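You operate a simulated robot arm through the tools that you are given. There is no shell and no other tool.

The job below is to be done with a simulated two-armed robot. You get a single attempt, and the scene is never put back.

## Task
Brush the 2 mm sieve clean on the blue ring, then put it and the brush back. What is to be rubbed or washed off counts as gone when no trace of it is left.

The check looks at the end state, three seconds after you hand in, the way a careful person would. Anything else that was tipped, shoved, dropped, spilled or broken makes it a failure.

## Robot
Two 7-joint arms with three-finger grippers on one trunk, on a base that drives. Base frame: it is fixed to the floor where the robot stands at the start and does not move with it; the origin is under the middle of the robot, x ahead of it, y to its left, z up. Units: mm, rad, N and s.
The left shoulder is at the start at [30, 124, 1008], the right one opposite. With the tool pointing down near the work surface each hand reaches from about 100 to 780 mm from the robot's upright axis, wherever it stands, measured 20 degrees to its own side. Places, roughly: brass sieve [3500, 1500, 750]; brush cup of the sieve brush stand [3500, 1100, 900]; brushing ring [3600, 1300, 900]; sieve brush [3500, 1250, 1000]. Payload 2.2 kg a hand.
The tool frame of a hand sits at the grasp point between the pads (the TCP): z along the fingers, y along the line on which they close. The tips reach 28 mm beyond it. Largest opening 102 mm; the body of the gripper starts 71 mm behind the TCP.
Orientation is that of the tool frame in the base frame, as a unit quaternion [x, y, z, w]. With the fingers straight down and closing along the base's y, the tool's x points along the base's -x, its y along +y and its z along -z.

## Interface
- The arms move only by the tool step_arm. It takes "left_rows", "right_rows" or both (then of equal length, played together; a hand with none holds still); each is a list of rows, each a list of 6 numbers: the shift along the tool's x, y, z in mm, then the turn, a rotation vector about the tool's x, y, z in rad. In form: [[dx, dy, dz, ax, ay, az], ...]. A call has 1 to 20 rows; each row is the pose to reach, as a shift and turn from the pose commanded when the call began, along the tool's axes at that moment. "left_fingers" and "right_fingers" are, for a hand that has rows, the finger opening in mm, from 0 to 102, set as the call begins (left out, the last holds). Each row takes 0.2 s and may step no farther than 50 mm and 0.15 rad from the row before; otherwise, or with a gripper value out of range, the whole call is refused. Where a pose cannot be reached the arm comes as near as it can. A force on the tool above 40 N (or 10 N above the force at the start of the call, whichever is more), or a blocked arm, ends the call early, and 0.2 s more pass. Each finger halts on what it meets, pressing with about 28 N; the grip force reading is that of the motor and also rises with nothing between the fingers. The clock runs only during rows and for 0.2 s after the last one: add rows that repeat a pose to give the fingers time. It gives the time, the measured TCP pose, the force on the tool (base axes), the opening and the grip force at its end, in the units of the frame above (readings bear some noise), with the torque about the TCP (base axes, N m) and any sound that the robot's microphone picked up.
- Cameras (640 x 400 px; columns grow to the right, rows downward): "scene" is now at [56.5, -8.6, 1737.4]; the picture's right is [-0.09, -1.00, 0.00], its down [-0.64, 0.06, -0.77] and it looks along [0.76, -0.07, -0.64] (base axes); focal length 281 px, centre (320, 200). "left" rides on the left gripper at [72, 38, -86] in its tool frame; the picture's right is [-0.46, 0.89, 0.00], its down [-0.60, -0.32, -0.73] and it looks along [-0.65, -0.34, 0.68] (tool axes); focal length 256 px, centre (320, 200). "right" rides on the right gripper at [69, 44, -86] in its tool frame; the picture's right is [-0.53, 0.85, 0.00], its down [-0.58, -0.36, -0.73] and it looks along [-0.62, -0.39, 0.68] (tool axes); focal length 256 px, centre (320, 200). There is no depth. A picture from a camera that has moved, and an enlarged one, comes with that camera's place and axes in the base frame and with its lens.
- camera(camera): a new picture of that camera. It takes no simulated time.
- lift_body(by): slides the trunk up (or, below 0, down) by that many mm; the arms and the scene camera ride with it, the base frame stays. It gives what a move gives, with no picture.
- base_move(legs): drives the robot by 1 to 6 legs, each [ahead, left, turn to the left] in mm, mm and rad, along the robot's own axes; the way and the turn of a leg run together, so that a leg with both is an arc; at most 1500 mm and 3.142 rad a leg. The arms and the cameras ride along, it lands a little off, and it stops where it bumps. It gives what a move gives.
- pan_tilt(pan, tilt): turns the head with the scene camera to pan (to the left, within 2.496 rad either way) and tilt (down, from -0.506 to 1.204), counted from straight ahead of the robot. It gives what a move gives.
- close_up(camera, box): a new picture of the part [left, top, right, bottom] of that camera's present view, enlarged. It takes no simulated time.
- close_job(): hands the job in; it is judged then, once.

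Places have to be worked out from the pictures, the camera data and where the tool is seen. Open the grippers and draw the arms clear of the work before you hand the job in, unless the task says otherwise.

The tools are called after "Request:" as name(argument=value, ...) on one line, values as JSON. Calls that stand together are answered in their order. step_arm: Moves the arms, as the interface text tells. Its arguments: {"type":"object","properties":{"left_rows":{"type":"array","items":{"type":"array","items":{"type":"number"}}},"left_fingers":{"type":"number"},"right_rows":{"type":"array","items":{"type":"array","items":{"type":"number"}}},"right_fingers":{"type":"number"}},"required":[]} The other tools are called the same way: lift_body (by) slides the trunk up or down; base_move (legs) drives the base; pan_tilt (pan, tilt) turns the head that bears the scene camera; camera (camera) takes a picture; close_up (camera, box) takes an enlarged picture of a part of a camera's view; close_job () hands the job in.

At the start:

```text
t: 0.0
left_ee_pos: [617.3, 273.0, 1081.4]
left_orientation: [0.0, 1.0, 0.001, 0.0]
left_wrist_force: [0.2, 0.5, -0.3]
left_torque: [-0.03, -0.04, 0.02]
left_gripper_width: 101.8
left_grip_force: 0.1
right_ee_pos: [393.0, -142.8, 1072.1]
right_orientation: [0.0, 1.0, 0.0, 0.0]
right_wrist_force: [0.0, 0.6, -0.3]
right_torque: [-0.03, 0.04, 0.01]
right_gripper_width: 101.7
right_grip_force: 0.1
trunk travel left (down, up): [-250.0, 290.0]
robot x, y, heading: [-1.8, 0.6, 0.007]
head pan, tilt: [-0.091, 0.698]
```

scene: 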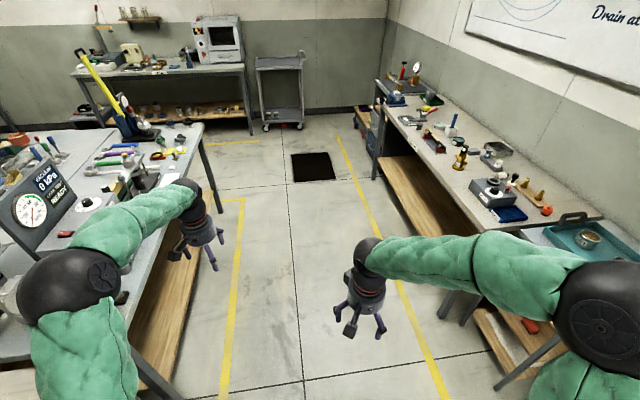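
right: 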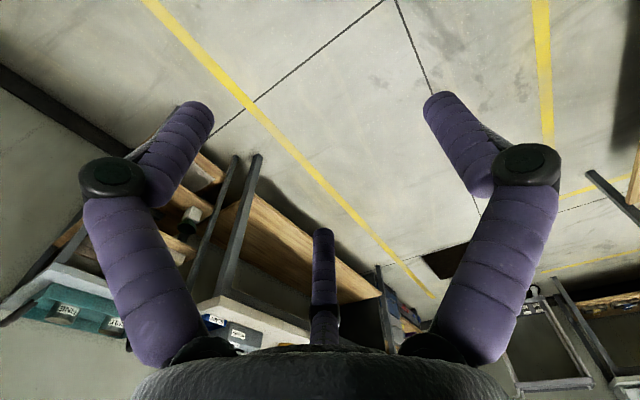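
left: 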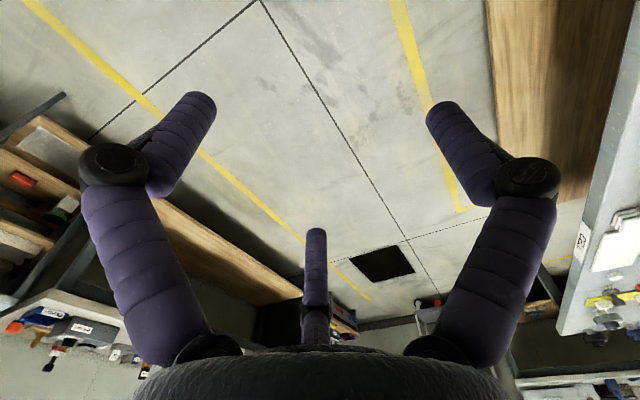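

The first picture shows a back bench at about x 3500 and y 1000–1500, with a free aisle ahead of me. I look closer at that bench before driving.

Request:
close_up(camera="scene", box=[40, 0, 340, 190])

Request:
pan_tilt(pan=0.3, tilt=0.4)

Request:
camera(camera="scene")

```text
2.11 times, centred on (190, 95) of scene
camera zoom: at [56.5, -8.6, 1737.4], right [-0.09, -1.0, 0.0], down [-0.64, 0.06, -0.77], along [0.76, -0.07, -0.64], focal length 591 px, centre (594, 421)
```

zoom: 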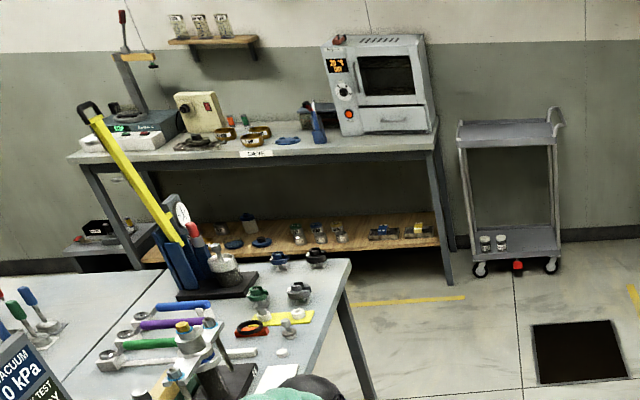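

```text
t: 0.9
left_ee_pos: [617.8, 272.5, 1082.0]
left_orientation: [0.0, 1.0, 0.001, 0.0]
left_wrist_force: [0.2, -0.7, -0.2]
left_torque: [0.03, 0.03, 0.01]
left_gripper_width: 102.2
left_grip_force: 0.1
right_ee_pos: [391.8, -142.0, 1071.5]
right_orientation: [0.0, 1.0, 0.001, -0.001]
right_wrist_force: [-0.9, -0.5, 0.6]
right_torque: [-0.03, 0.01, -0.02]
right_gripper_width: 102.1
right_grip_force: 0.1
trunk travel left (down, up): [-250.0, 290.0]
robot x, y, heading: [-0.2, -0.6, -0.0]
head pan, tilt: [0.3, 0.4]
```

```text
taken
camera scene: at [60.4, 26.4, 1764.0], right [0.29, -0.96, 0.0], down [-0.37, -0.11, -0.92], along [0.88, 0.27, -0.39], focal length 281 px, centre (320, 200)
```

scene: 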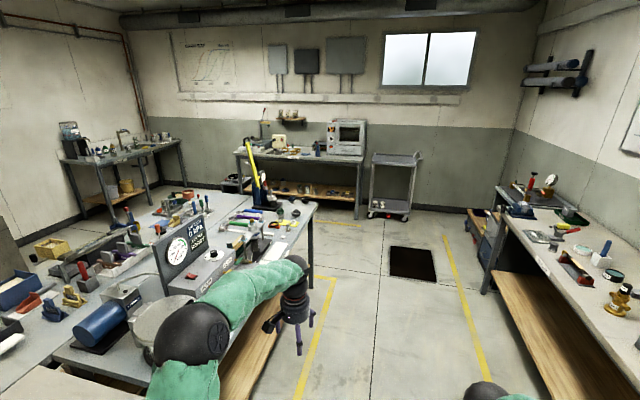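

The brush stand, blue ring and sieves are on the far bench. Its front edge is at about x 3450, and a dark pit or mat lies near (2750, -180). I first draw in the left arm so it doesn't sweep anything, then drive partway up the aisle for a better look.

Request:
step_arm(left_rows=[[45, -10, 0, 0, 0, 0], [90, -20, 0, 0, 0, 0], [135, -30, 0, 0, 0, 0], [180, -40, 0, 0, 0, 0], [220, -50, 0, 0, 0, 0], [220, -50, 0, 0, 0, 0]])

Request:
base_move(legs=[[1300, 120, 0]])

Request:
camera(camera="scene")

```text
t: 2.3
left_ee_pos: [396.9, 221.0, 1079.3]
left_orientation: [0.0, 1.0, 0.001, -0.001]
left_wrist_force: [-1.0, 0.2, -1.2]
left_torque: [-0.01, 0.03, 0.02]
left_gripper_width: 102.0
left_grip_force: 0.1
right_ee_pos: [393.6, -142.8, 1072.2]
right_orientation: [-0.001, 1.0, 0.0, -0.001]
right_wrist_force: [0.7, 0.1, -0.7]
right_torque: [0.0, 0.0, -0.03]
right_gripper_width: 101.8
right_grip_force: 0.0
trunk travel left (down, up): [-250.0, 290.0]
robot x, y, heading: [-2.0, 3.1, -0.005]
head pan, tilt: [0.3, 0.4]
```

```text
t: 8.8
left_ee_pos: [1696.7, 321.6, 1079.8]
left_orientation: [0.011, 1.0, 0.0, 0.001]
left_wrist_force: [0.0, 0.2, -0.2]
left_torque: [0.0, -0.02, 0.01]
left_gripper_width: 102.1
left_grip_force: 0.1
right_ee_pos: [1684.8, -42.4, 1072.7]
right_orientation: [0.012, 1.0, 0.0, 0.001]
right_wrist_force: [0.4, -0.7, 0.9]
right_torque: [0.04, 0.0, -0.01]
right_gripper_width: 102.1
right_grip_force: 0.2
trunk travel left (down, up): [-250.0, 290.0]
robot x, y, heading: [1297.7, 108.8, -0.02]
head pan, tilt: [0.3, 0.4]
```

```text
taken
camera scene: at [1356.3, 134.9, 1764.1], right [0.27, -0.96, 0.0], down [-0.37, -0.11, -0.92], along [0.89, 0.25, -0.39], focal length 281 px, centre (320, 200)
```

scene: 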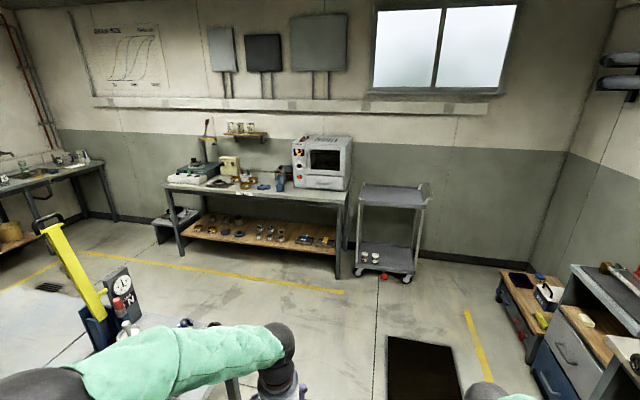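

The pit spans about x 2500–3000, y -430 to 65. The bench is slightly yawed, with its front edge near x 3400–3550 and its top at about 850–900. Before squeezing between pit and table corner I check how close the left arm is to the table.

Request:
pan_tilt(pan=0.5, tilt=0.9)

Request:
camera(camera="scene")

Request:
camera(camera="left")

```text
t: 9.7
left_ee_pos: [1696.9, 322.5, 1079.7]
left_orientation: [0.011, 1.0, 0.0, -0.001]
left_wrist_force: [-0.5, -0.5, 0.5]
left_torque: [-0.03, -0.02, 0.01]
left_gripper_width: 102.1
left_grip_force: 0.1
right_ee_pos: [1683.8, -40.9, 1071.3]
right_orientation: [0.011, 1.0, 0.0, 0.0]
right_wrist_force: [0.6, -0.2, -0.5]
right_torque: [-0.01, 0.01, 0.01]
right_gripper_width: 102.0
right_grip_force: 0.0
trunk travel left (down, up): [-250.0, 290.0]
robot x, y, heading: [1295.5, 112.6, -0.022]
head pan, tilt: [0.499, 0.901]
```

```text
taken
camera scene: at [1333.9, 144.1, 1721.2], right [0.46, -0.89, 0.0], down [-0.7, -0.36, -0.62], along [0.55, 0.28, -0.78], focal length 281 px, centre (320, 200)
```

scene: 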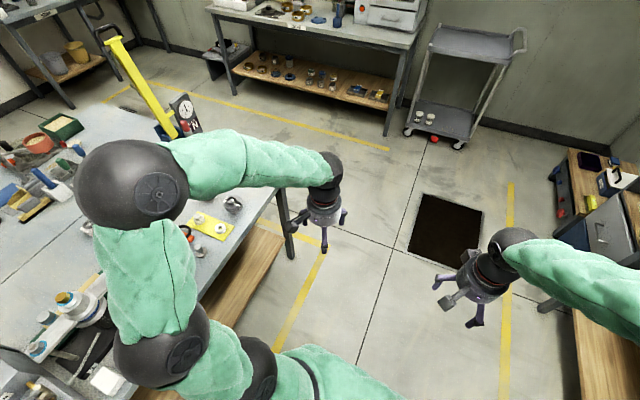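

```text
taken
camera left: at [1624.5, 360.4, 1166.0], right [0.49, 0.87, 0.0], down [0.6, -0.33, 0.73], along [0.64, -0.35, -0.68], focal length 256 px, centre (320, 200)
```

left: 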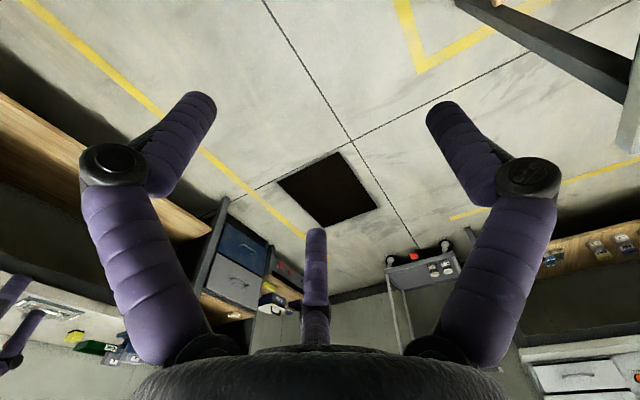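

The table edge runs at y about 610–680 and ends near x 2050, and the pit's near left corner is about (2500, 90). I drive between them in three straight legs, ending about 600 mm in front of the bench with the arms tucked.

Request:
base_move(legs=[[850, 165, 0], [244, 290, 0], [400, 630, 0]])

Request:
pan_tilt(pan=0.0, tilt=0.75)

Request:
camera(camera="scene")

```text
t: 19.9
left_ee_pos: [3229.1, 1332.7, 1080.8]
left_orientation: [0.022, 1.0, 0.0, 0.0]
left_wrist_force: [0.5, 0.5, 0.6]
left_torque: [-0.01, -0.01, 0.03]
left_gripper_width: 101.9
left_grip_force: 0.0
right_ee_pos: [3208.0, 968.6, 1069.9]
right_orientation: [0.021, 1.0, 0.0, 0.0]
right_wrist_force: [-0.7, -0.7, 0.0]
right_torque: [-0.03, -0.02, 0.01]
right_gripper_width: 102.2
right_grip_force: 0.1
trunk travel left (down, up): [-250.0, 290.0]
robot x, y, heading: [2820.4, 1129.1, -0.042]
head pan, tilt: [0.499, 0.901]
```

```text
t: 20.8
left_ee_pos: [3228.8, 1333.1, 1080.3]
left_orientation: [0.022, 1.0, 0.0, 0.0]
left_wrist_force: [-0.3, 0.2, 0.3]
left_torque: [0.04, 0.02, -0.02]
left_gripper_width: 102.0
left_grip_force: 0.1
right_ee_pos: [3208.1, 968.8, 1070.5]
right_orientation: [0.022, 1.0, 0.0, 0.0]
right_wrist_force: [-0.8, -0.2, 1.4]
right_torque: [0.0, 0.02, 0.01]
right_gripper_width: 102.0
right_grip_force: 0.0
trunk travel left (down, up): [-250.0, 290.0]
robot x, y, heading: [2829.3, 1127.3, -0.051]
head pan, tilt: [0.0, 0.75]
```

```text
taken
camera scene: at [2877.1, 1125.5, 1733.0], right [-0.04, -1.0, 0.0], down [-0.68, 0.03, -0.73], along [0.73, -0.03, -0.68], focal length 281 px, centre (320, 200)
```

scene: 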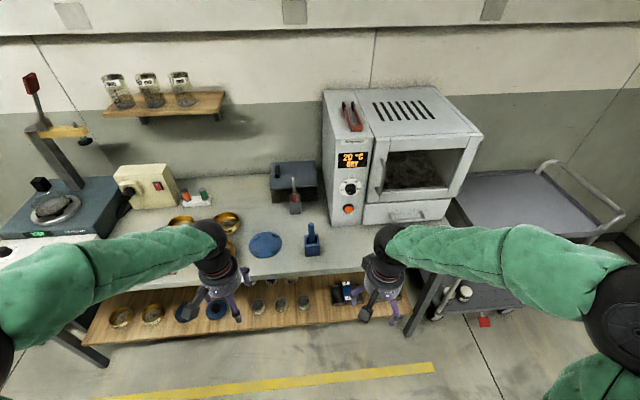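

I'm in front of the bench now: the blue ring is at about (3540, 1305) and the blue cup at about (3550, 1132). I zoom in for details of the sieves, brush and ring.

Request:
close_up(camera="scene", box=[120, 150, 360, 300])

Request:
close_up(camera="scene", box=[240, 150, 350, 270])

Request:
close_up(camera="scene", box=[80, 270, 420, 380])

```text
2.67 times, centred on (240, 225) of scene
camera zoom: at [2877.1, 1125.5, 1733.0], right [-0.04, -1.0, 0.0], down [-0.68, 0.03, -0.73], along [0.73, -0.03, -0.68], focal length 749 px, centre (533, 133)
```

zoom: 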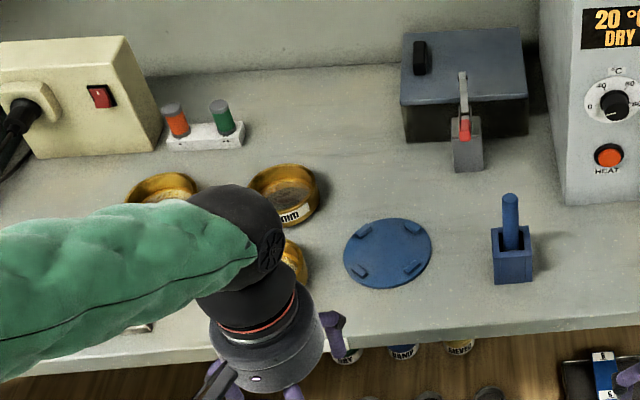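

```text
3.33 times, centred on (295, 210) of scene
camera zoom: at [2877.1, 1125.5, 1733.0], right [-0.04, -1.0, 0.0], down [-0.68, 0.03, -0.73], along [0.73, -0.03, -0.68], focal length 936 px, centre (403, 167)
```

zoom: 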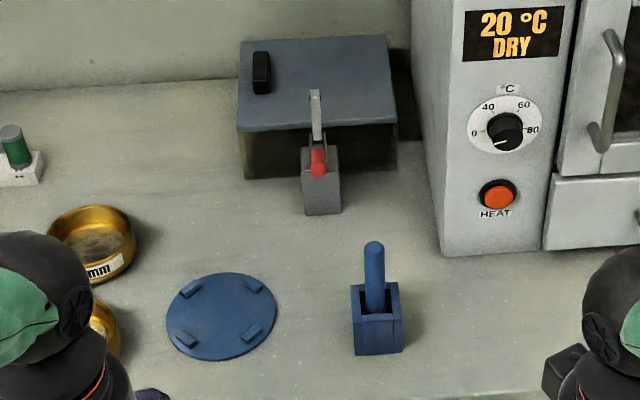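

```text
1.88 times, centred on (250, 325) of scene
camera zoom: at [2877.1, 1125.5, 1733.0], right [-0.04, -1.0, 0.0], down [-0.68, 0.03, -0.73], along [0.73, -0.03, -0.68], focal length 529 px, centre (452, -35)
```

zoom: 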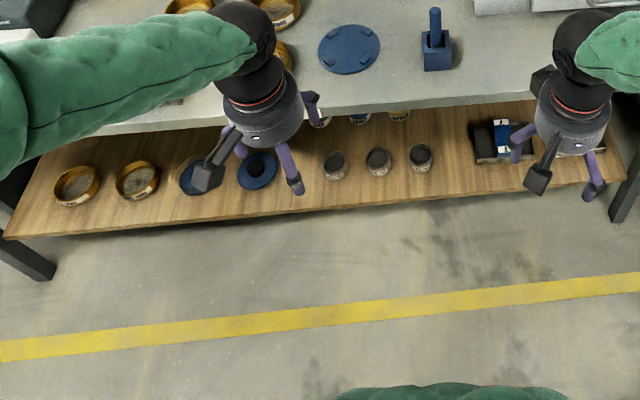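

There are three brass sieves on the bench and two on the lower shelf. The left arm hides part of them, so I move the left hand left and up, then look with both cameras to read the labels.

Request:
step_arm(left_rows=[[0, 45, -20, 0, 0, 0], [0, 90, -40, 0, 0, 0], [0, 135, -60, 0, 0, 0], [0, 180, -80, 0, 0, 0], [0, 225, -80, 0, 0, 0], [0, 270, -80, 0, 0, 0], [0, 300, -80, 0, 0, 0], [0, 300, -80, 0, 0, 0]])

Request:
camera(camera="scene")

Request:
camera(camera="left")

Request:
camera(camera="right")

```text
t: 22.6
left_ee_pos: [3242.9, 1632.2, 1162.5]
left_orientation: [0.022, 1.0, 0.0, 0.0]
left_wrist_force: [0.5, -0.4, -0.1]
left_torque: [0.0, -0.02, 0.02]
left_gripper_width: 101.8
left_grip_force: 0.0
right_ee_pos: [3208.8, 968.7, 1071.3]
right_orientation: [0.022, 1.0, -0.001, 0.001]
right_wrist_force: [0.7, -0.8, -0.5]
right_torque: [0.03, 0.0, 0.0]
right_gripper_width: 101.9
right_grip_force: 0.2
trunk travel left (down, up): [-250.0, 290.0]
robot x, y, heading: [2819.8, 1128.5, -0.048]
head pan, tilt: [0.0, 0.75]
```

```text
taken
camera scene: at [2876.9, 1124.9, 1733.0], right [-0.04, -1.0, 0.0], down [-0.68, 0.03, -0.73], along [0.73, -0.03, -0.68], focal length 281 px, centre (320, 200)
```

scene: 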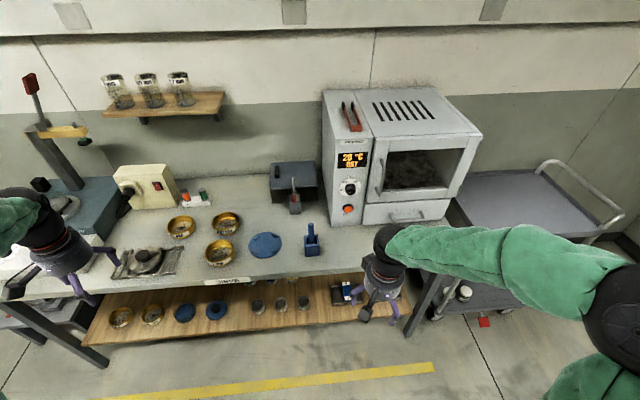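

```text
taken
camera left: at [3170.6, 1671.5, 1248.2], right [0.5, 0.86, 0.0], down [0.59, -0.34, 0.73], along [0.63, -0.37, -0.68], focal length 256 px, centre (320, 200)
```

left: 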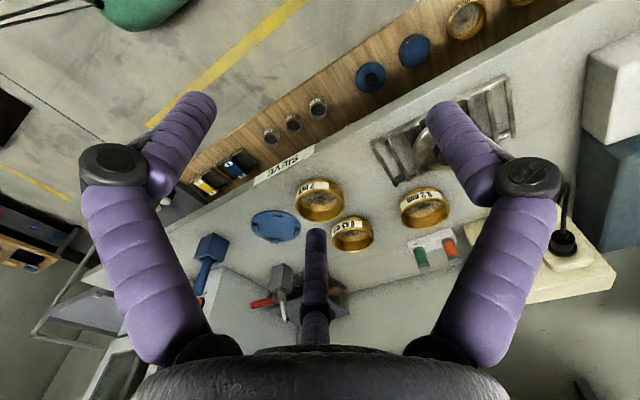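

```text
taken
camera right: at [3142.2, 1015.7, 1157.8], right [0.57, 0.82, 0.0], down [0.56, -0.39, 0.73], along [0.6, -0.42, -0.68], focal length 256 px, centre (320, 200)
```

right: 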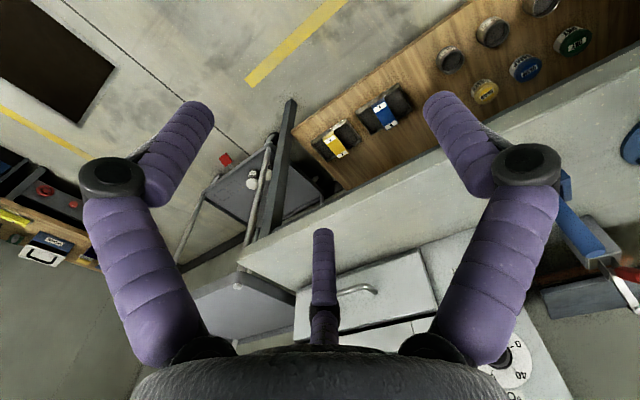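

The left camera now sees three sieves with labels and the ring. I zoom in to read the labels and inspect the mesh and ring.

Request:
close_up(camera="left", box=[230, 140, 480, 296])

Request:
close_up(camera="left", box=[280, 165, 390, 260])

Request:
close_up(camera="scene", box=[150, 190, 340, 290])

Request:
close_up(camera="left", box=[160, 180, 330, 330])

```text
2.56 times, centred on (355, 218) of left
camera zoom: at [3170.6, 1671.5, 1248.2], right [0.5, 0.86, 0.0], down [0.59, -0.34, 0.73], along [0.63, -0.37, -0.68], focal length 655 px, centre (230, 154)
```

zoom: 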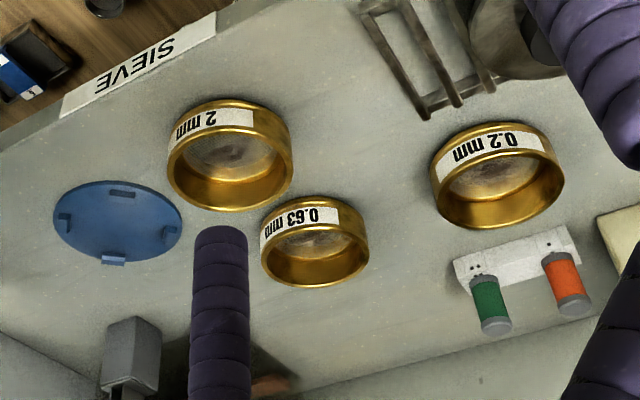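

```text
4.21 times, centred on (335, 212) of left
camera zoom: at [3170.6, 1671.5, 1248.2], right [0.5, 0.86, 0.0], down [0.59, -0.34, 0.73], along [0.63, -0.37, -0.68], focal length 1078 px, centre (257, 147)
```

zoom: 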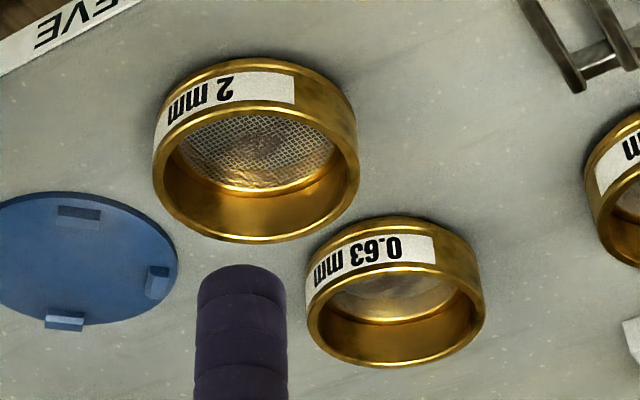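

```text
3.37 times, centred on (245, 240) of scene
camera zoom: at [2876.9, 1124.9, 1733.0], right [-0.04, -1.0, 0.0], down [-0.68, 0.03, -0.73], along [0.73, -0.03, -0.68], focal length 946 px, centre (573, 65)
```

zoom: 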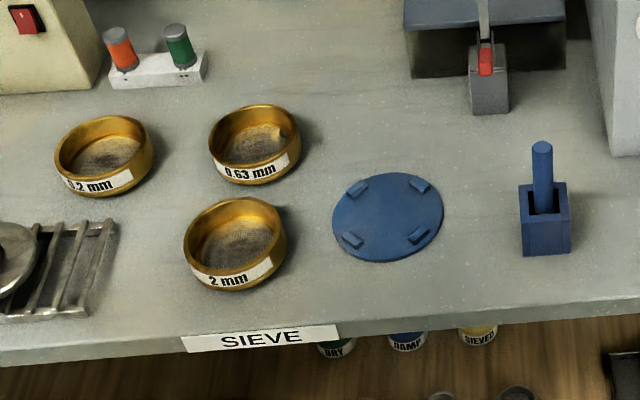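

```text
2.67 times, centred on (245, 255) of left
camera zoom: at [3170.6, 1671.5, 1248.2], right [0.5, 0.86, 0.0], down [0.59, -0.34, 0.73], along [0.63, -0.37, -0.68], focal length 683 px, centre (520, 53)
```

zoom: 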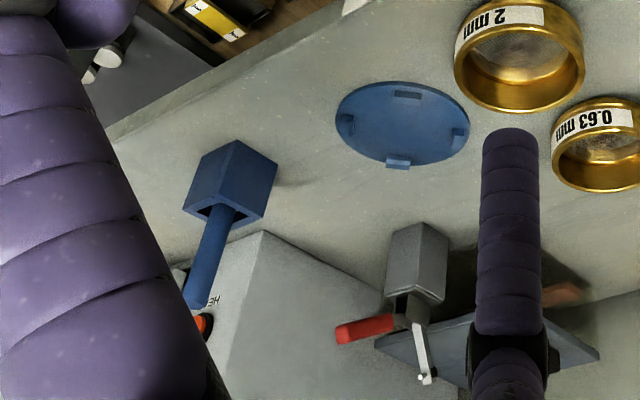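

The 2 mm sieve is the front one of the three, and the blue brush stands in the blue cup. From the two views I put the bench top at about z 850, with the ring near (3570, 1309) and the bench's front edge near x 3420. I bring the left hand in a little, drive closer, and check how the fingers look when they are partly closed.

Request:
step_arm(left_rows=[[40, -40, 0, 0, 0, 0], [80, -80, 0, 0, 0, 0], [100, -120, 0, 0, 0, 0], [100, -120, 0, 0, 0, 0]], left_fingers=40)

Request:
base_move(legs=[[165, 125, 0.045]])

Request:
camera(camera="scene")

Request:
camera(camera="left")

Request:
camera(camera="right")

```text
refused: row 1 steps farther than a row can; nothing moved
```

```text
t: 24.2
left_ee_pos: [3391.4, 1769.2, 1161.0]
left_orientation: [0.001, 1.0, 0.001, -0.001]
left_wrist_force: [0.1, 0.6, 0.0]
left_torque: [-0.03, 0.04, -0.03]
left_gripper_width: 101.9
left_grip_force: 0.1
right_ee_pos: [3385.8, 1105.5, 1071.6]
right_orientation: [0.0, 1.0, 0.001, -0.001]
right_wrist_force: [0.5, -0.2, -0.3]
right_torque: [-0.02, 0.05, -0.02]
right_gripper_width: 101.9
right_grip_force: 0.1
trunk travel left (down, up): [-250.0, 290.0]
robot x, y, heading: [2993.8, 1249.4, -0.007]
head pan, tilt: [0.0, 0.75]
```

```text
taken
camera scene: at [3048.1, 1248.6, 1732.9], right [0.0, -1.0, 0.0], down [-0.68, 0.0, -0.73], along [0.73, 0.0, -0.68], focal length 281 px, centre (320, 200)
```

scene: 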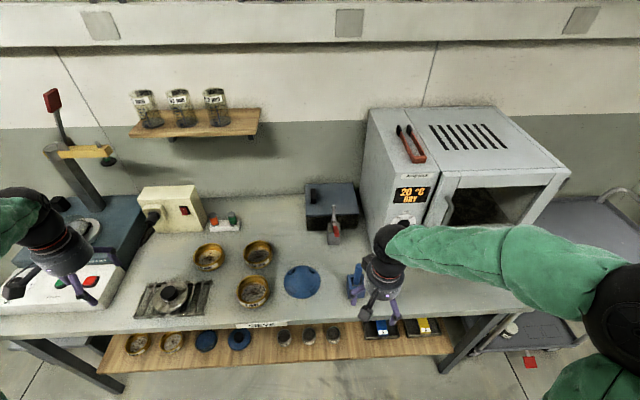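

```text
taken
camera left: at [3317.9, 1806.5, 1247.2], right [0.47, 0.88, 0.0], down [0.6, -0.32, 0.73], along [0.65, -0.34, -0.68], focal length 256 px, centre (320, 200)
```

left: 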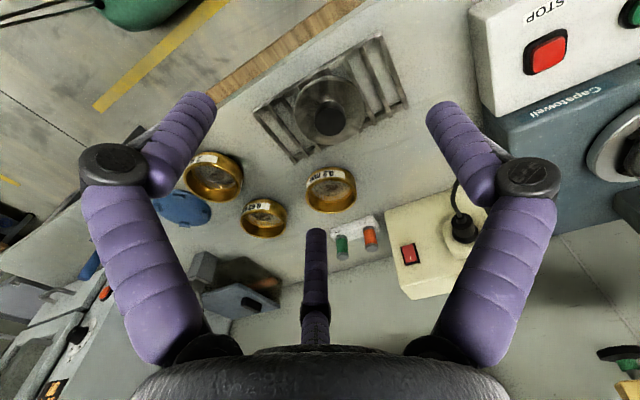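

```text
taken
camera right: at [3317.4, 1150.3, 1157.6], right [0.54, 0.84, 0.0], down [0.58, -0.36, 0.73], along [0.62, -0.39, -0.68], focal length 256 px, centre (320, 200)
```

right: 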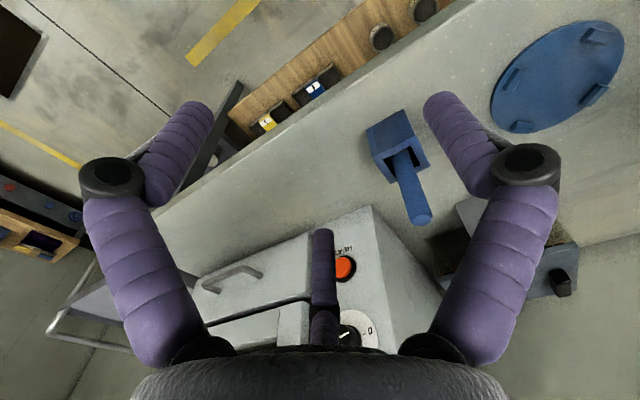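

The base is now square to the bench. I shift the left hand so its camera centres on the sieve and part-close the fingers to see how they move.

Request:
step_arm(left_rows=[[25, -35, 0, 0, 0, 0], [50, -70, 0, 0, 0, 0], [75, -105, 0, 0, 0, 0], [100, -140, 0, 0, 0, 0], [115, -180, 0, 0, 0, 0], [115, -180, 0, 0, 0, 0]], left_fingers=40)

Request:
camera(camera="left")

Request:
close_up(camera="scene", box=[190, 220, 390, 345])

```text
t: 25.6
left_ee_pos: [3275.6, 1590.1, 1162.1]
left_orientation: [0.001, 1.0, 0.001, 0.0]
left_wrist_force: [-0.3, 0.5, -0.4]
left_torque: [0.01, 0.04, 0.02]
left_gripper_width: 40.1
left_grip_force: 0.0
right_ee_pos: [3386.3, 1106.0, 1071.2]
right_orientation: [0.001, 1.0, 0.0, 0.0]
right_wrist_force: [0.5, 1.3, -0.6]
right_torque: [-0.05, 0.02, -0.05]
right_gripper_width: 101.7
right_grip_force: 0.0
trunk travel left (down, up): [-250.0, 290.0]
robot x, y, heading: [2990.9, 1250.5, -0.0]
head pan, tilt: [0.0, 0.75]
```

```text
taken
camera left: at [3202.7, 1627.2, 1248.3], right [0.47, 0.88, 0.0], down [0.6, -0.32, 0.73], along [0.65, -0.34, -0.68], focal length 256 px, centre (320, 200)
```

left: 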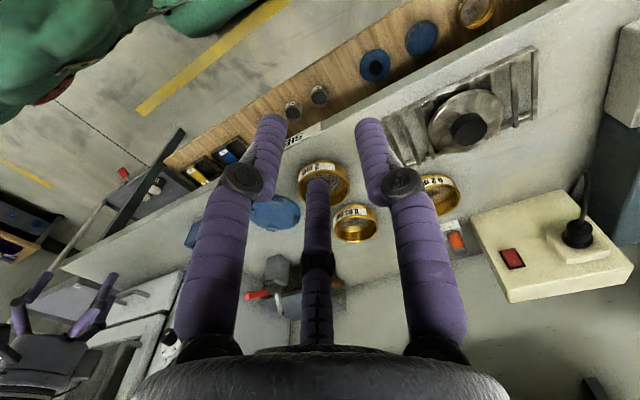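

```text
3.20 times, centred on (290, 282) of scene
camera zoom: at [3047.6, 1248.3, 1733.0], right [0.0, -1.0, 0.0], down [-0.68, 0.0, -0.73], along [0.73, 0.0, -0.68], focal length 899 px, centre (416, -64)
```

zoom: 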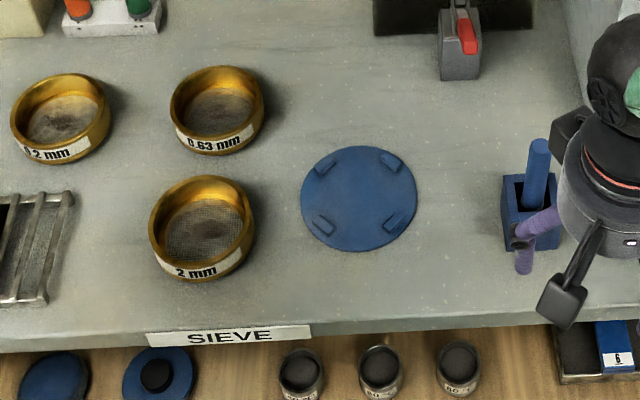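

The 2 mm sieve's rim centre works out to about (3527, 1470), rim z about 883, outer diameter about 110 mm. That is wider than the gripper opens, so I'll pinch the rim wall on its left (+y) side. I bring the left hand above that wall, still well clear of it, and check alignment.

Request:
step_arm(left_rows=[[-42, -11, 0, 0, 0, 0], [-84, -23, 0, 0, 0, 0], [-126, -34, 0, 0, 0, 0], [-168, -45, 0, 0, 0, 0], [-210, -57, 0, 0, 0, 0], [-251, -68, 0, 0, 0, 0], [-251, -68, 45, 0, 0, 0], [-251, -68, 90, 0, 0, 0], [-251, -68, 135, 0, 0, 0], [-251, -68, 180, 0, 0, 0], [-251, -68, 200, 0, 0, 0], [-251, -68, 200, 0, 0, 0]], left_fingers=40)

Request:
camera(camera="left")

Request:
camera(camera="scene")

Request:
close_up(camera="scene", box=[190, 220, 390, 345])

```text
t: 28.2
left_ee_pos: [3529.3, 1521.4, 961.6]
left_orientation: [0.0, 1.0, 0.0, 0.0]
left_wrist_force: [0.1, -0.2, -0.1]
left_torque: [-0.02, -0.01, 0.04]
left_gripper_width: 39.9
left_grip_force: 0.0
right_ee_pos: [3386.5, 1106.0, 1070.9]
right_orientation: [0.0, 1.0, 0.0, 0.0]
right_wrist_force: [0.0, 0.2, 1.0]
right_torque: [0.01, 0.02, 0.02]
right_gripper_width: 102.0
right_grip_force: 0.2
trunk travel left (down, up): [-250.0, 290.0]
robot x, y, heading: [2991.6, 1248.2, 0.001]
head pan, tilt: [0.0, 0.75]
```

```text
taken
camera left: at [3455.9, 1559.1, 1047.4], right [0.47, 0.89, 0.0], down [0.6, -0.32, 0.73], along [0.65, -0.34, -0.68], focal length 256 px, centre (320, 200)
```

left: 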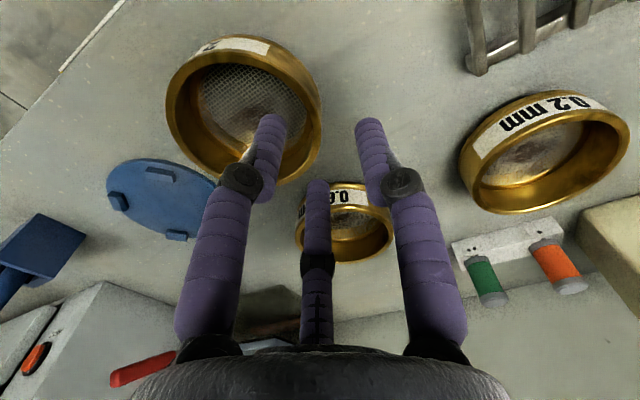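

```text
taken
camera scene: at [3047.1, 1247.6, 1733.0], right [0.0, -1.0, 0.0], down [-0.68, 0.0, -0.73], along [0.73, 0.0, -0.68], focal length 281 px, centre (320, 200)
```

scene: 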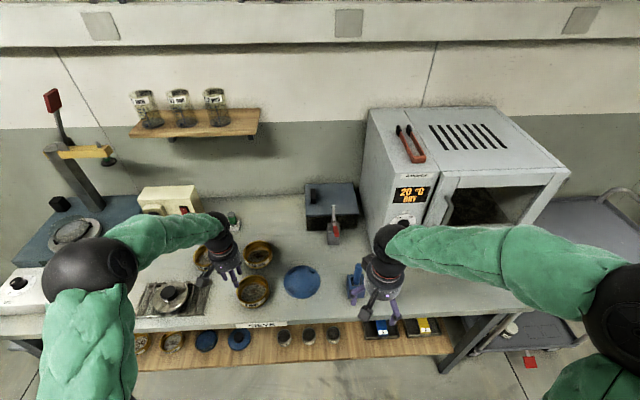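

```text
3.20 times, centred on (290, 282) of scene
camera zoom: at [3047.1, 1247.6, 1733.0], right [0.0, -1.0, 0.0], down [-0.68, 0.0, -0.73], along [0.73, 0.0, -0.68], focal length 899 px, centre (416, -64)
```

zoom: 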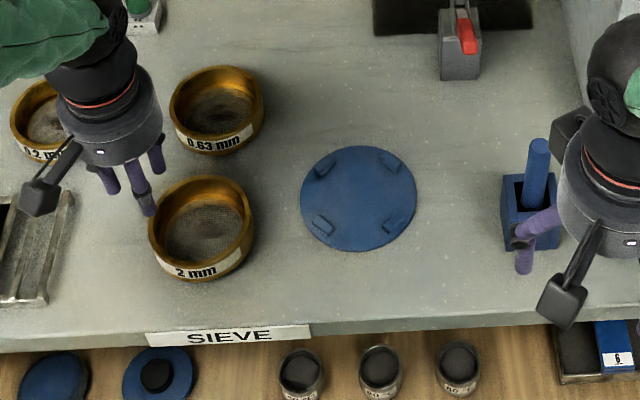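

The hand is near the sieve's left wall. I zoom the hand camera to get the rim's exact place.

Request:
close_up(camera="left", box=[140, 20, 420, 220])

```text
2.00 times, centred on (280, 120) of left
camera zoom: at [3455.9, 1559.1, 1047.4], right [0.47, 0.89, 0.0], down [0.6, -0.32, 0.73], along [0.65, -0.34, -0.68], focal length 512 px, centre (400, 360)
```

zoom: 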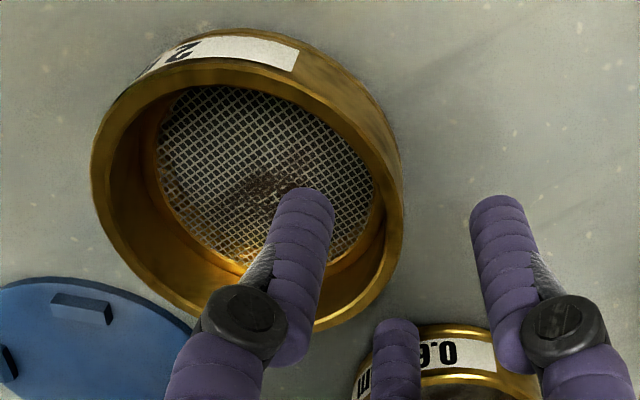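

From the hand camera I get the rim centre at about (3523, 1463). The drawn fingers look like three jaws, one at +y and two at -y. Pinching the right (-y) wall with the single +y finger inside is safe whichever way they really are, so I slide over there at the same height.

Request:
step_arm(left_rows=[[2, -40, 0, 0, 0, 0], [4, -80, 0, 0, 0, 0], [6, -112, 0, 0, 0, 0], [6, -112, 0, 0, 0, 0]], left_fingers=50)

Request:
camera(camera="left")

Request:
close_up(camera="scene", box=[190, 220, 390, 345])

Request:
camera(camera="right")

```text
t: 29.2
left_ee_pos: [3521.1, 1409.1, 965.1]
left_orientation: [-0.001, 1.0, 0.0, -0.001]
left_wrist_force: [0.4, 0.0, -0.4]
left_torque: [0.01, 0.02, 0.03]
left_gripper_width: 49.7
left_grip_force: 0.1
right_ee_pos: [3385.6, 1106.2, 1071.4]
right_orientation: [0.002, 1.0, 0.0, 0.0]
right_wrist_force: [-0.1, 0.7, -0.6]
right_torque: [-0.02, 0.01, -0.03]
right_gripper_width: 102.2
right_grip_force: 0.1
trunk travel left (down, up): [-250.0, 290.0]
robot x, y, heading: [2991.2, 1249.0, -0.004]
head pan, tilt: [0.0, 0.75]
```

```text
taken
camera left: at [3448.3, 1446.5, 1049.6], right [0.47, 0.89, 0.0], down [0.6, -0.32, 0.73], along [0.65, -0.34, -0.68], focal length 256 px, centre (320, 200)
```

left: 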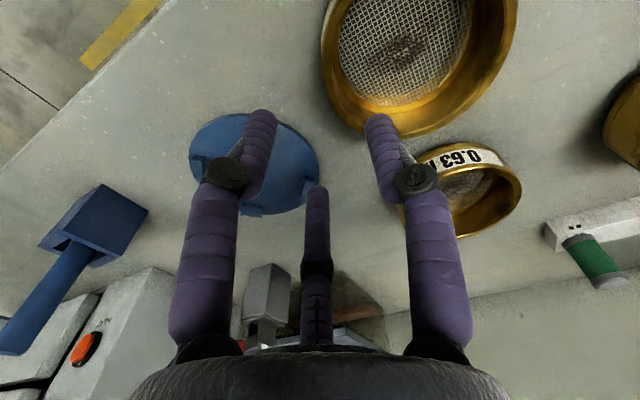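

```text
3.20 times, centred on (290, 282) of scene
camera zoom: at [3046.9, 1248.4, 1733.0], right [0.0, -1.0, 0.0], down [-0.68, 0.0, -0.73], along [0.73, 0.0, -0.68], focal length 899 px, centre (416, -64)
```

zoom: 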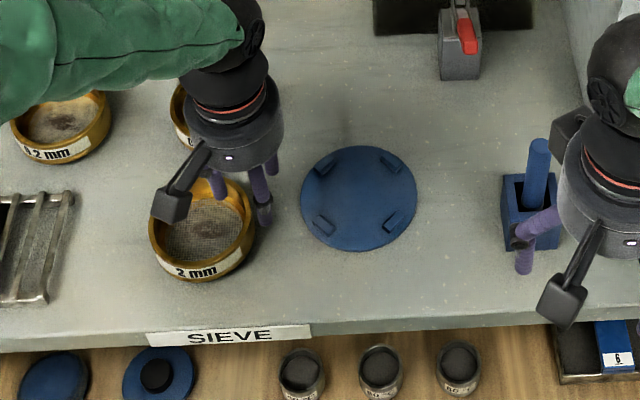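

```text
taken
camera right: at [3316.6, 1150.2, 1157.8], right [0.54, 0.84, 0.0], down [0.58, -0.36, 0.73], along [0.62, -0.39, -0.68], focal length 256 px, centre (320, 200)
```

right: 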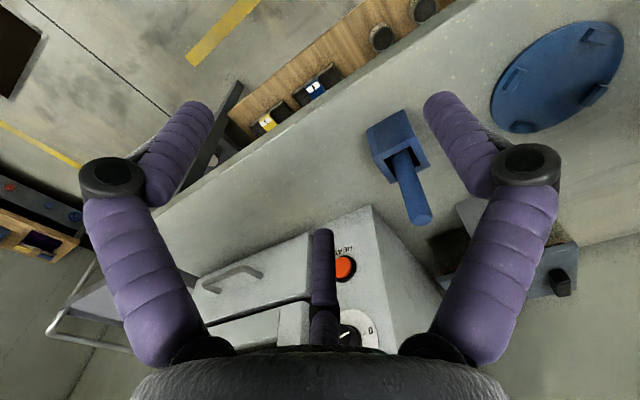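

Combining the two views gives rim centre about (3520, 1468), outer radius about 52 and rim z about 893. There is a brown residue patch in the middle of the mesh. I shift the hand 9 mm left over the wall and lower it, reading the force.

Request:
step_arm(left_rows=[[1, 9, 0, 0, 0, 0], [1, 9, 15, 0, 0, 0], [1, 9, 30, 0, 0, 0], [1, 9, 38, 0, 0, 0], [1, 9, 38, 0, 0, 0]], left_fingers=50)

Request:
close_up(camera="left", box=[240, 0, 560, 200])

Request:
close_up(camera="scene", box=[220, 250, 320, 312])

```text
t: 30.4
left_ee_pos: [3519.4, 1416.2, 924.3]
left_orientation: [0.001, 1.0, 0.001, 0.0]
left_wrist_force: [-0.8, 0.5, -0.7]
left_torque: [0.0, 0.01, 0.04]
left_gripper_width: 49.7
left_grip_force: 0.0
right_ee_pos: [3385.4, 1105.9, 1070.2]
right_orientation: [0.001, 1.0, 0.0, 0.0]
right_wrist_force: [1.2, -0.4, -0.5]
right_torque: [-0.01, 0.02, -0.01]
right_gripper_width: 101.6
right_grip_force: 0.1
trunk travel left (down, up): [-250.0, 290.0]
robot x, y, heading: [2992.7, 1248.4, 0.001]
head pan, tilt: [0.0, 0.75]
```

```text
2.00 times, centred on (400, 100) of left
camera zoom: at [3445.7, 1453.3, 1011.0], right [0.47, 0.88, 0.0], down [0.6, -0.32, 0.73], along [0.65, -0.34, -0.68], focal length 512 px, centre (160, 400)
```

zoom: 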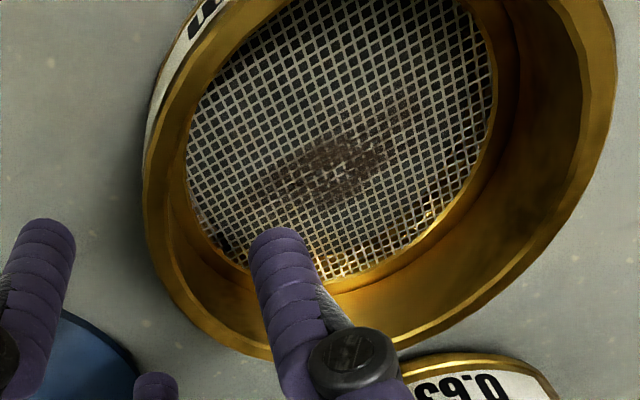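

```text
6.40 times, centred on (270, 281) of scene
camera zoom: at [3046.8, 1247.7, 1733.0], right [0.0, -1.0, 0.0], down [-0.68, 0.0, -0.73], along [0.73, 0.0, -0.68], focal length 1797 px, centre (640, -318)
```

zoom: 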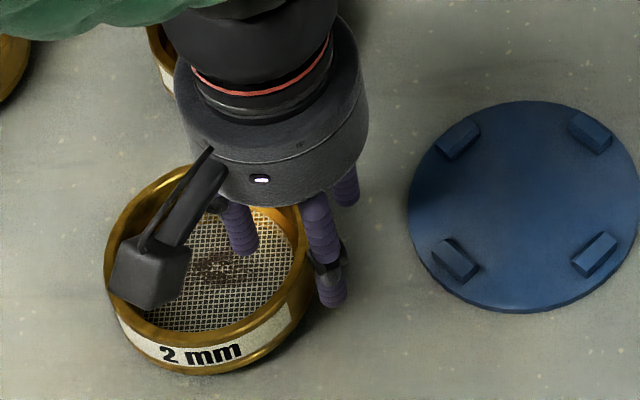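

One finger is inside and the others are outside, with no contact. I lower 15 mm more and close gently on the wall.

Request:
step_arm(left_rows=[[0, 0, 8, 0, 0, 0], [0, 0, 15, 0, 0, 0], [0, 0, 15, 0, 0, 0]])

Request:
step_arm(left_rows=[[0, 0, 0, 0, 0, 0], [0, 0, 0, 0, 0, 0], [0, 0, 0, 0, 0, 0], [0, 0, 0, 0, 0, 0]], left_fingers=0)

Request:
close_up(camera="scene", box=[220, 250, 320, 312])

Request:
close_up(camera="left", box=[240, 0, 560, 200])

```text
t: 31.2
left_ee_pos: [3519.1, 1415.2, 908.4]
left_orientation: [0.0, 1.0, 0.001, 0.0]
left_wrist_force: [-0.1, 0.5, -0.1]
left_torque: [-0.02, -0.01, 0.01]
left_gripper_width: 50.1
left_grip_force: 0.1
right_ee_pos: [3385.5, 1105.7, 1070.5]
right_orientation: [0.001, 1.0, 0.0, 0.0]
right_wrist_force: [0.2, 0.4, 0.5]
right_torque: [0.01, 0.04, 0.0]
right_gripper_width: 102.2
right_grip_force: 0.1
trunk travel left (down, up): [-250.0, 290.0]
robot x, y, heading: [2992.3, 1250.8, -0.004]
head pan, tilt: [0.0, 0.75]
```

```text
t: 32.2
left_ee_pos: [3519.4, 1416.8, 909.5]
left_orientation: [0.0, 1.0, 0.0, 0.0]
left_wrist_force: [-0.4, 1.3, 0.0]
left_torque: [-0.05, -0.11, 0.02]
left_gripper_width: 6.9
left_grip_force: 27.9
right_ee_pos: [3385.6, 1105.8, 1072.1]
right_orientation: [0.001, 1.0, -0.001, 0.0]
right_wrist_force: [0.0, -0.1, 0.4]
right_torque: [0.01, -0.01, -0.02]
right_gripper_width: 101.9
right_grip_force: 0.1
trunk travel left (down, up): [-250.0, 290.0]
robot x, y, heading: [2990.5, 1247.8, -0.003]
head pan, tilt: [0.0, 0.75]
```

```text
6.40 times, centred on (270, 281) of scene
camera zoom: at [3047.0, 1247.6, 1733.0], right [0.0, -1.0, 0.0], down [-0.68, 0.0, -0.73], along [0.73, 0.0, -0.68], focal length 1797 px, centre (640, -318)
```

zoom: 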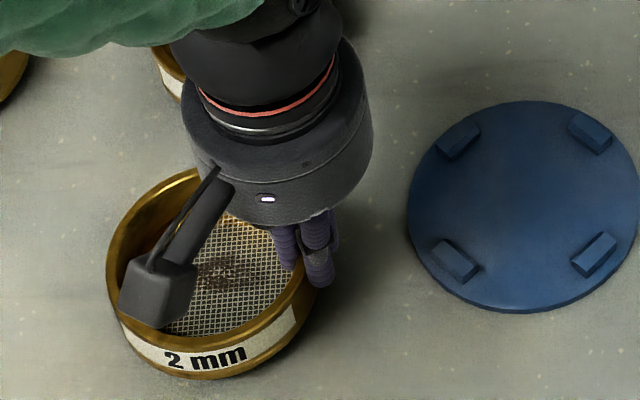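

```text
2.00 times, centred on (400, 100) of left
camera zoom: at [3446.0, 1452.8, 994.8], right [0.47, 0.88, 0.0], down [0.6, -0.32, 0.73], along [0.65, -0.34, -0.68], focal length 512 px, centre (160, 400)
```

zoom: 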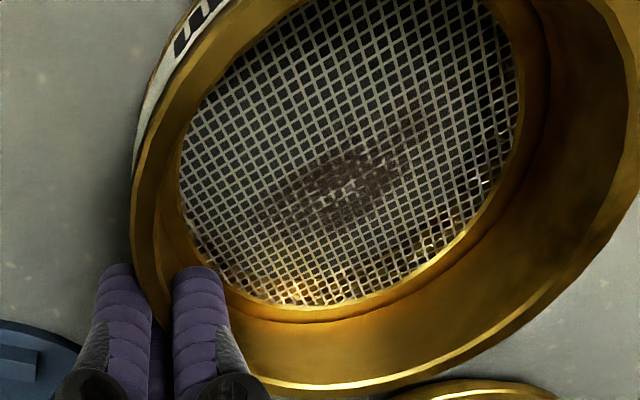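

The wall is gripped (6.9 mm wide, 28 N). I lift slowly by 60 mm and check that the sieve hangs level.

Request:
step_arm(left_rows=[[0, 0, -10, 0, 0, 0], [0, 0, -25, 0, 0, 0], [0, 0, -40, 0, 0, 0], [0, 0, -60, 0, 0, 0], [0, 0, -60, 0, 0, 0]])

Request:
camera(camera="scene")

Request:
close_up(camera="scene", box=[200, 220, 380, 332])

Request:
camera(camera="left")

```text
t: 33.4
left_ee_pos: [3518.5, 1419.6, 968.3]
left_orientation: [0.001, 1.0, 0.0, 0.0]
left_wrist_force: [-0.3, 0.0, -0.5]
left_torque: [0.02, 0.01, -0.02]
left_gripper_width: 2.0
left_grip_force: 27.7
right_ee_pos: [3386.3, 1106.3, 1071.0]
right_orientation: [0.001, 1.0, -0.001, 0.001]
right_wrist_force: [-0.5, -0.8, -0.4]
right_torque: [-0.03, 0.02, -0.03]
right_gripper_width: 102.2
right_grip_force: 0.0
trunk travel left (down, up): [-250.0, 290.0]
robot x, y, heading: [2991.6, 1249.3, -0.007]
head pan, tilt: [0.0, 0.75]
```

```text
taken
camera scene: at [3047.4, 1247.6, 1733.0], right [0.0, -1.0, 0.0], down [-0.68, 0.0, -0.73], along [0.73, 0.0, -0.68], focal length 281 px, centre (320, 200)
```

scene: 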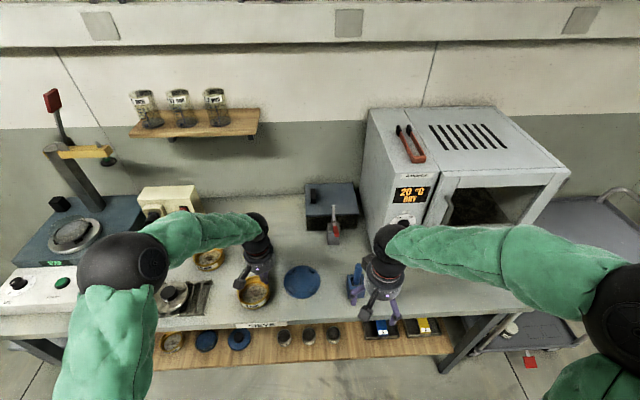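

```text
3.56 times, centred on (290, 276) of scene
camera zoom: at [3047.4, 1247.6, 1733.0], right [0.0, -1.0, 0.0], down [-0.68, 0.0, -0.73], along [0.73, 0.0, -0.68], focal length 998 px, centre (427, -70)
```

zoom: 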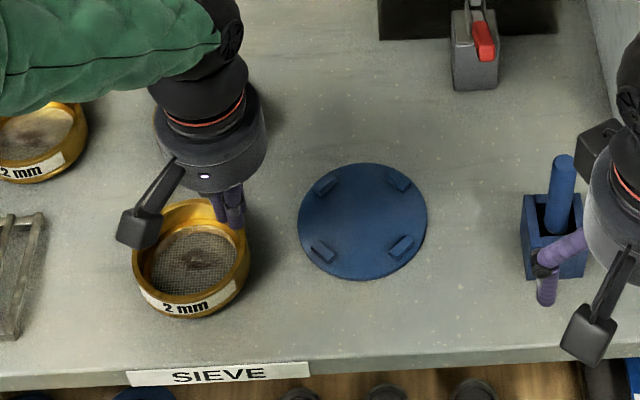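

```text
taken
camera left: at [3445.7, 1456.0, 1054.3], right [0.47, 0.88, 0.0], down [0.6, -0.32, 0.73], along [0.65, -0.34, -0.68], focal length 256 px, centre (320, 200)
```

left: 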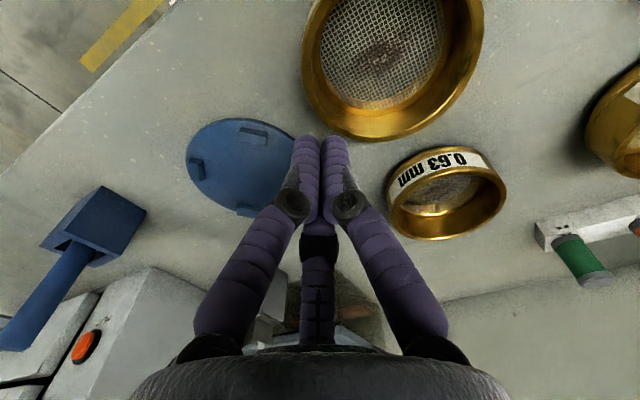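

The width fell to 2 mm and the sieve is still on the bench, so the wall slipped out of the fingers. I open the hand, which is above the rim, and inspect the rim's shape closely before trying again.

Request:
step_arm(left_rows=[[0, 0, 0, 0, 0, 0], [0, 0, 0, 0, 0, 0], [0, 0, 0, 0, 0, 0]], left_fingers=50)

Request:
close_up(camera="left", box=[290, 0, 530, 150])

Request:
close_up(camera="scene", box=[225, 260, 285, 310])

Request:
close_up(camera="left", box=[380, 120, 520, 250])

```text
t: 34.2
left_ee_pos: [3518.5, 1418.8, 969.4]
left_orientation: [0.001, 1.0, -0.001, 0.0]
left_wrist_force: [0.4, -1.1, -0.4]
left_torque: [0.0, -0.01, -0.04]
left_gripper_width: 50.1
left_grip_force: 0.0
right_ee_pos: [3385.0, 1105.3, 1069.8]
right_orientation: [0.001, 1.0, 0.0, 0.0]
right_wrist_force: [-0.2, -0.7, 0.3]
right_torque: [0.02, 0.03, 0.0]
right_gripper_width: 101.8
right_grip_force: 0.1
trunk travel left (down, up): [-250.0, 290.0]
robot x, y, heading: [2992.9, 1248.0, 0.004]
head pan, tilt: [0.0, 0.75]
```

```text
2.67 times, centred on (410, 75) of left
camera zoom: at [3445.5, 1456.1, 1054.2], right [0.47, 0.88, 0.0], down [0.6, -0.32, 0.73], along [0.65, -0.34, -0.68], focal length 683 px, centre (80, 533)
```

zoom: 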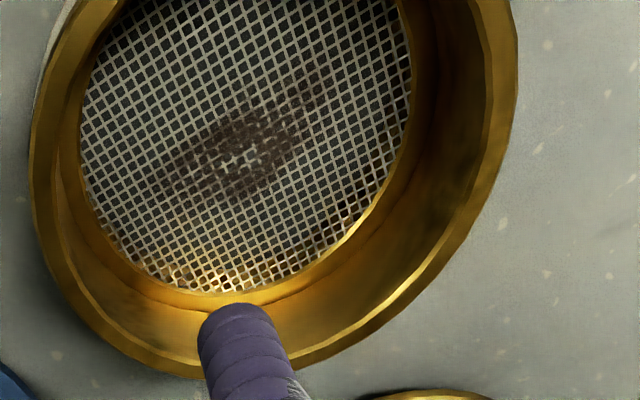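

```text
8.00 times, centred on (255, 285) of scene
camera zoom: at [3047.0, 1247.6, 1733.0], right [0.0, -1.0, 0.0], down [-0.68, 0.0, -0.73], along [0.73, 0.0, -0.68], focal length 2247 px, centre (840, -480)
```

zoom: 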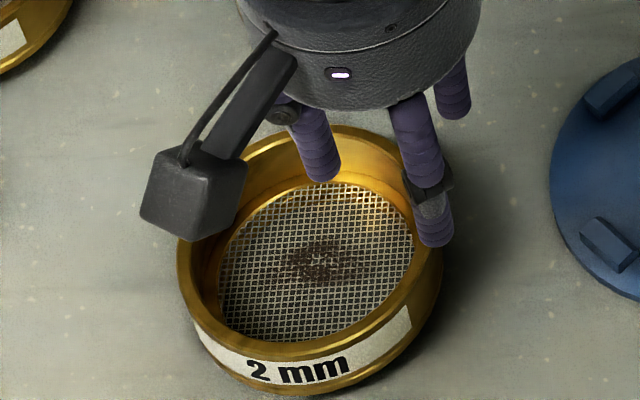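

```text
3.08 times, centred on (450, 185) of left
camera zoom: at [3445.5, 1456.1, 1054.2], right [0.47, 0.88, 0.0], down [0.6, -0.32, 0.73], along [0.65, -0.34, -0.68], focal length 788 px, centre (-80, 246)
```

zoom: 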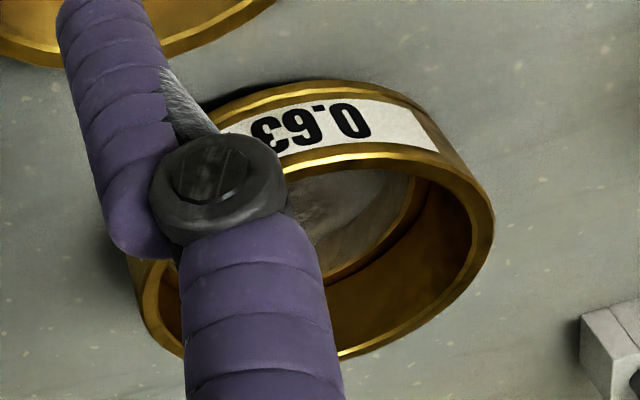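

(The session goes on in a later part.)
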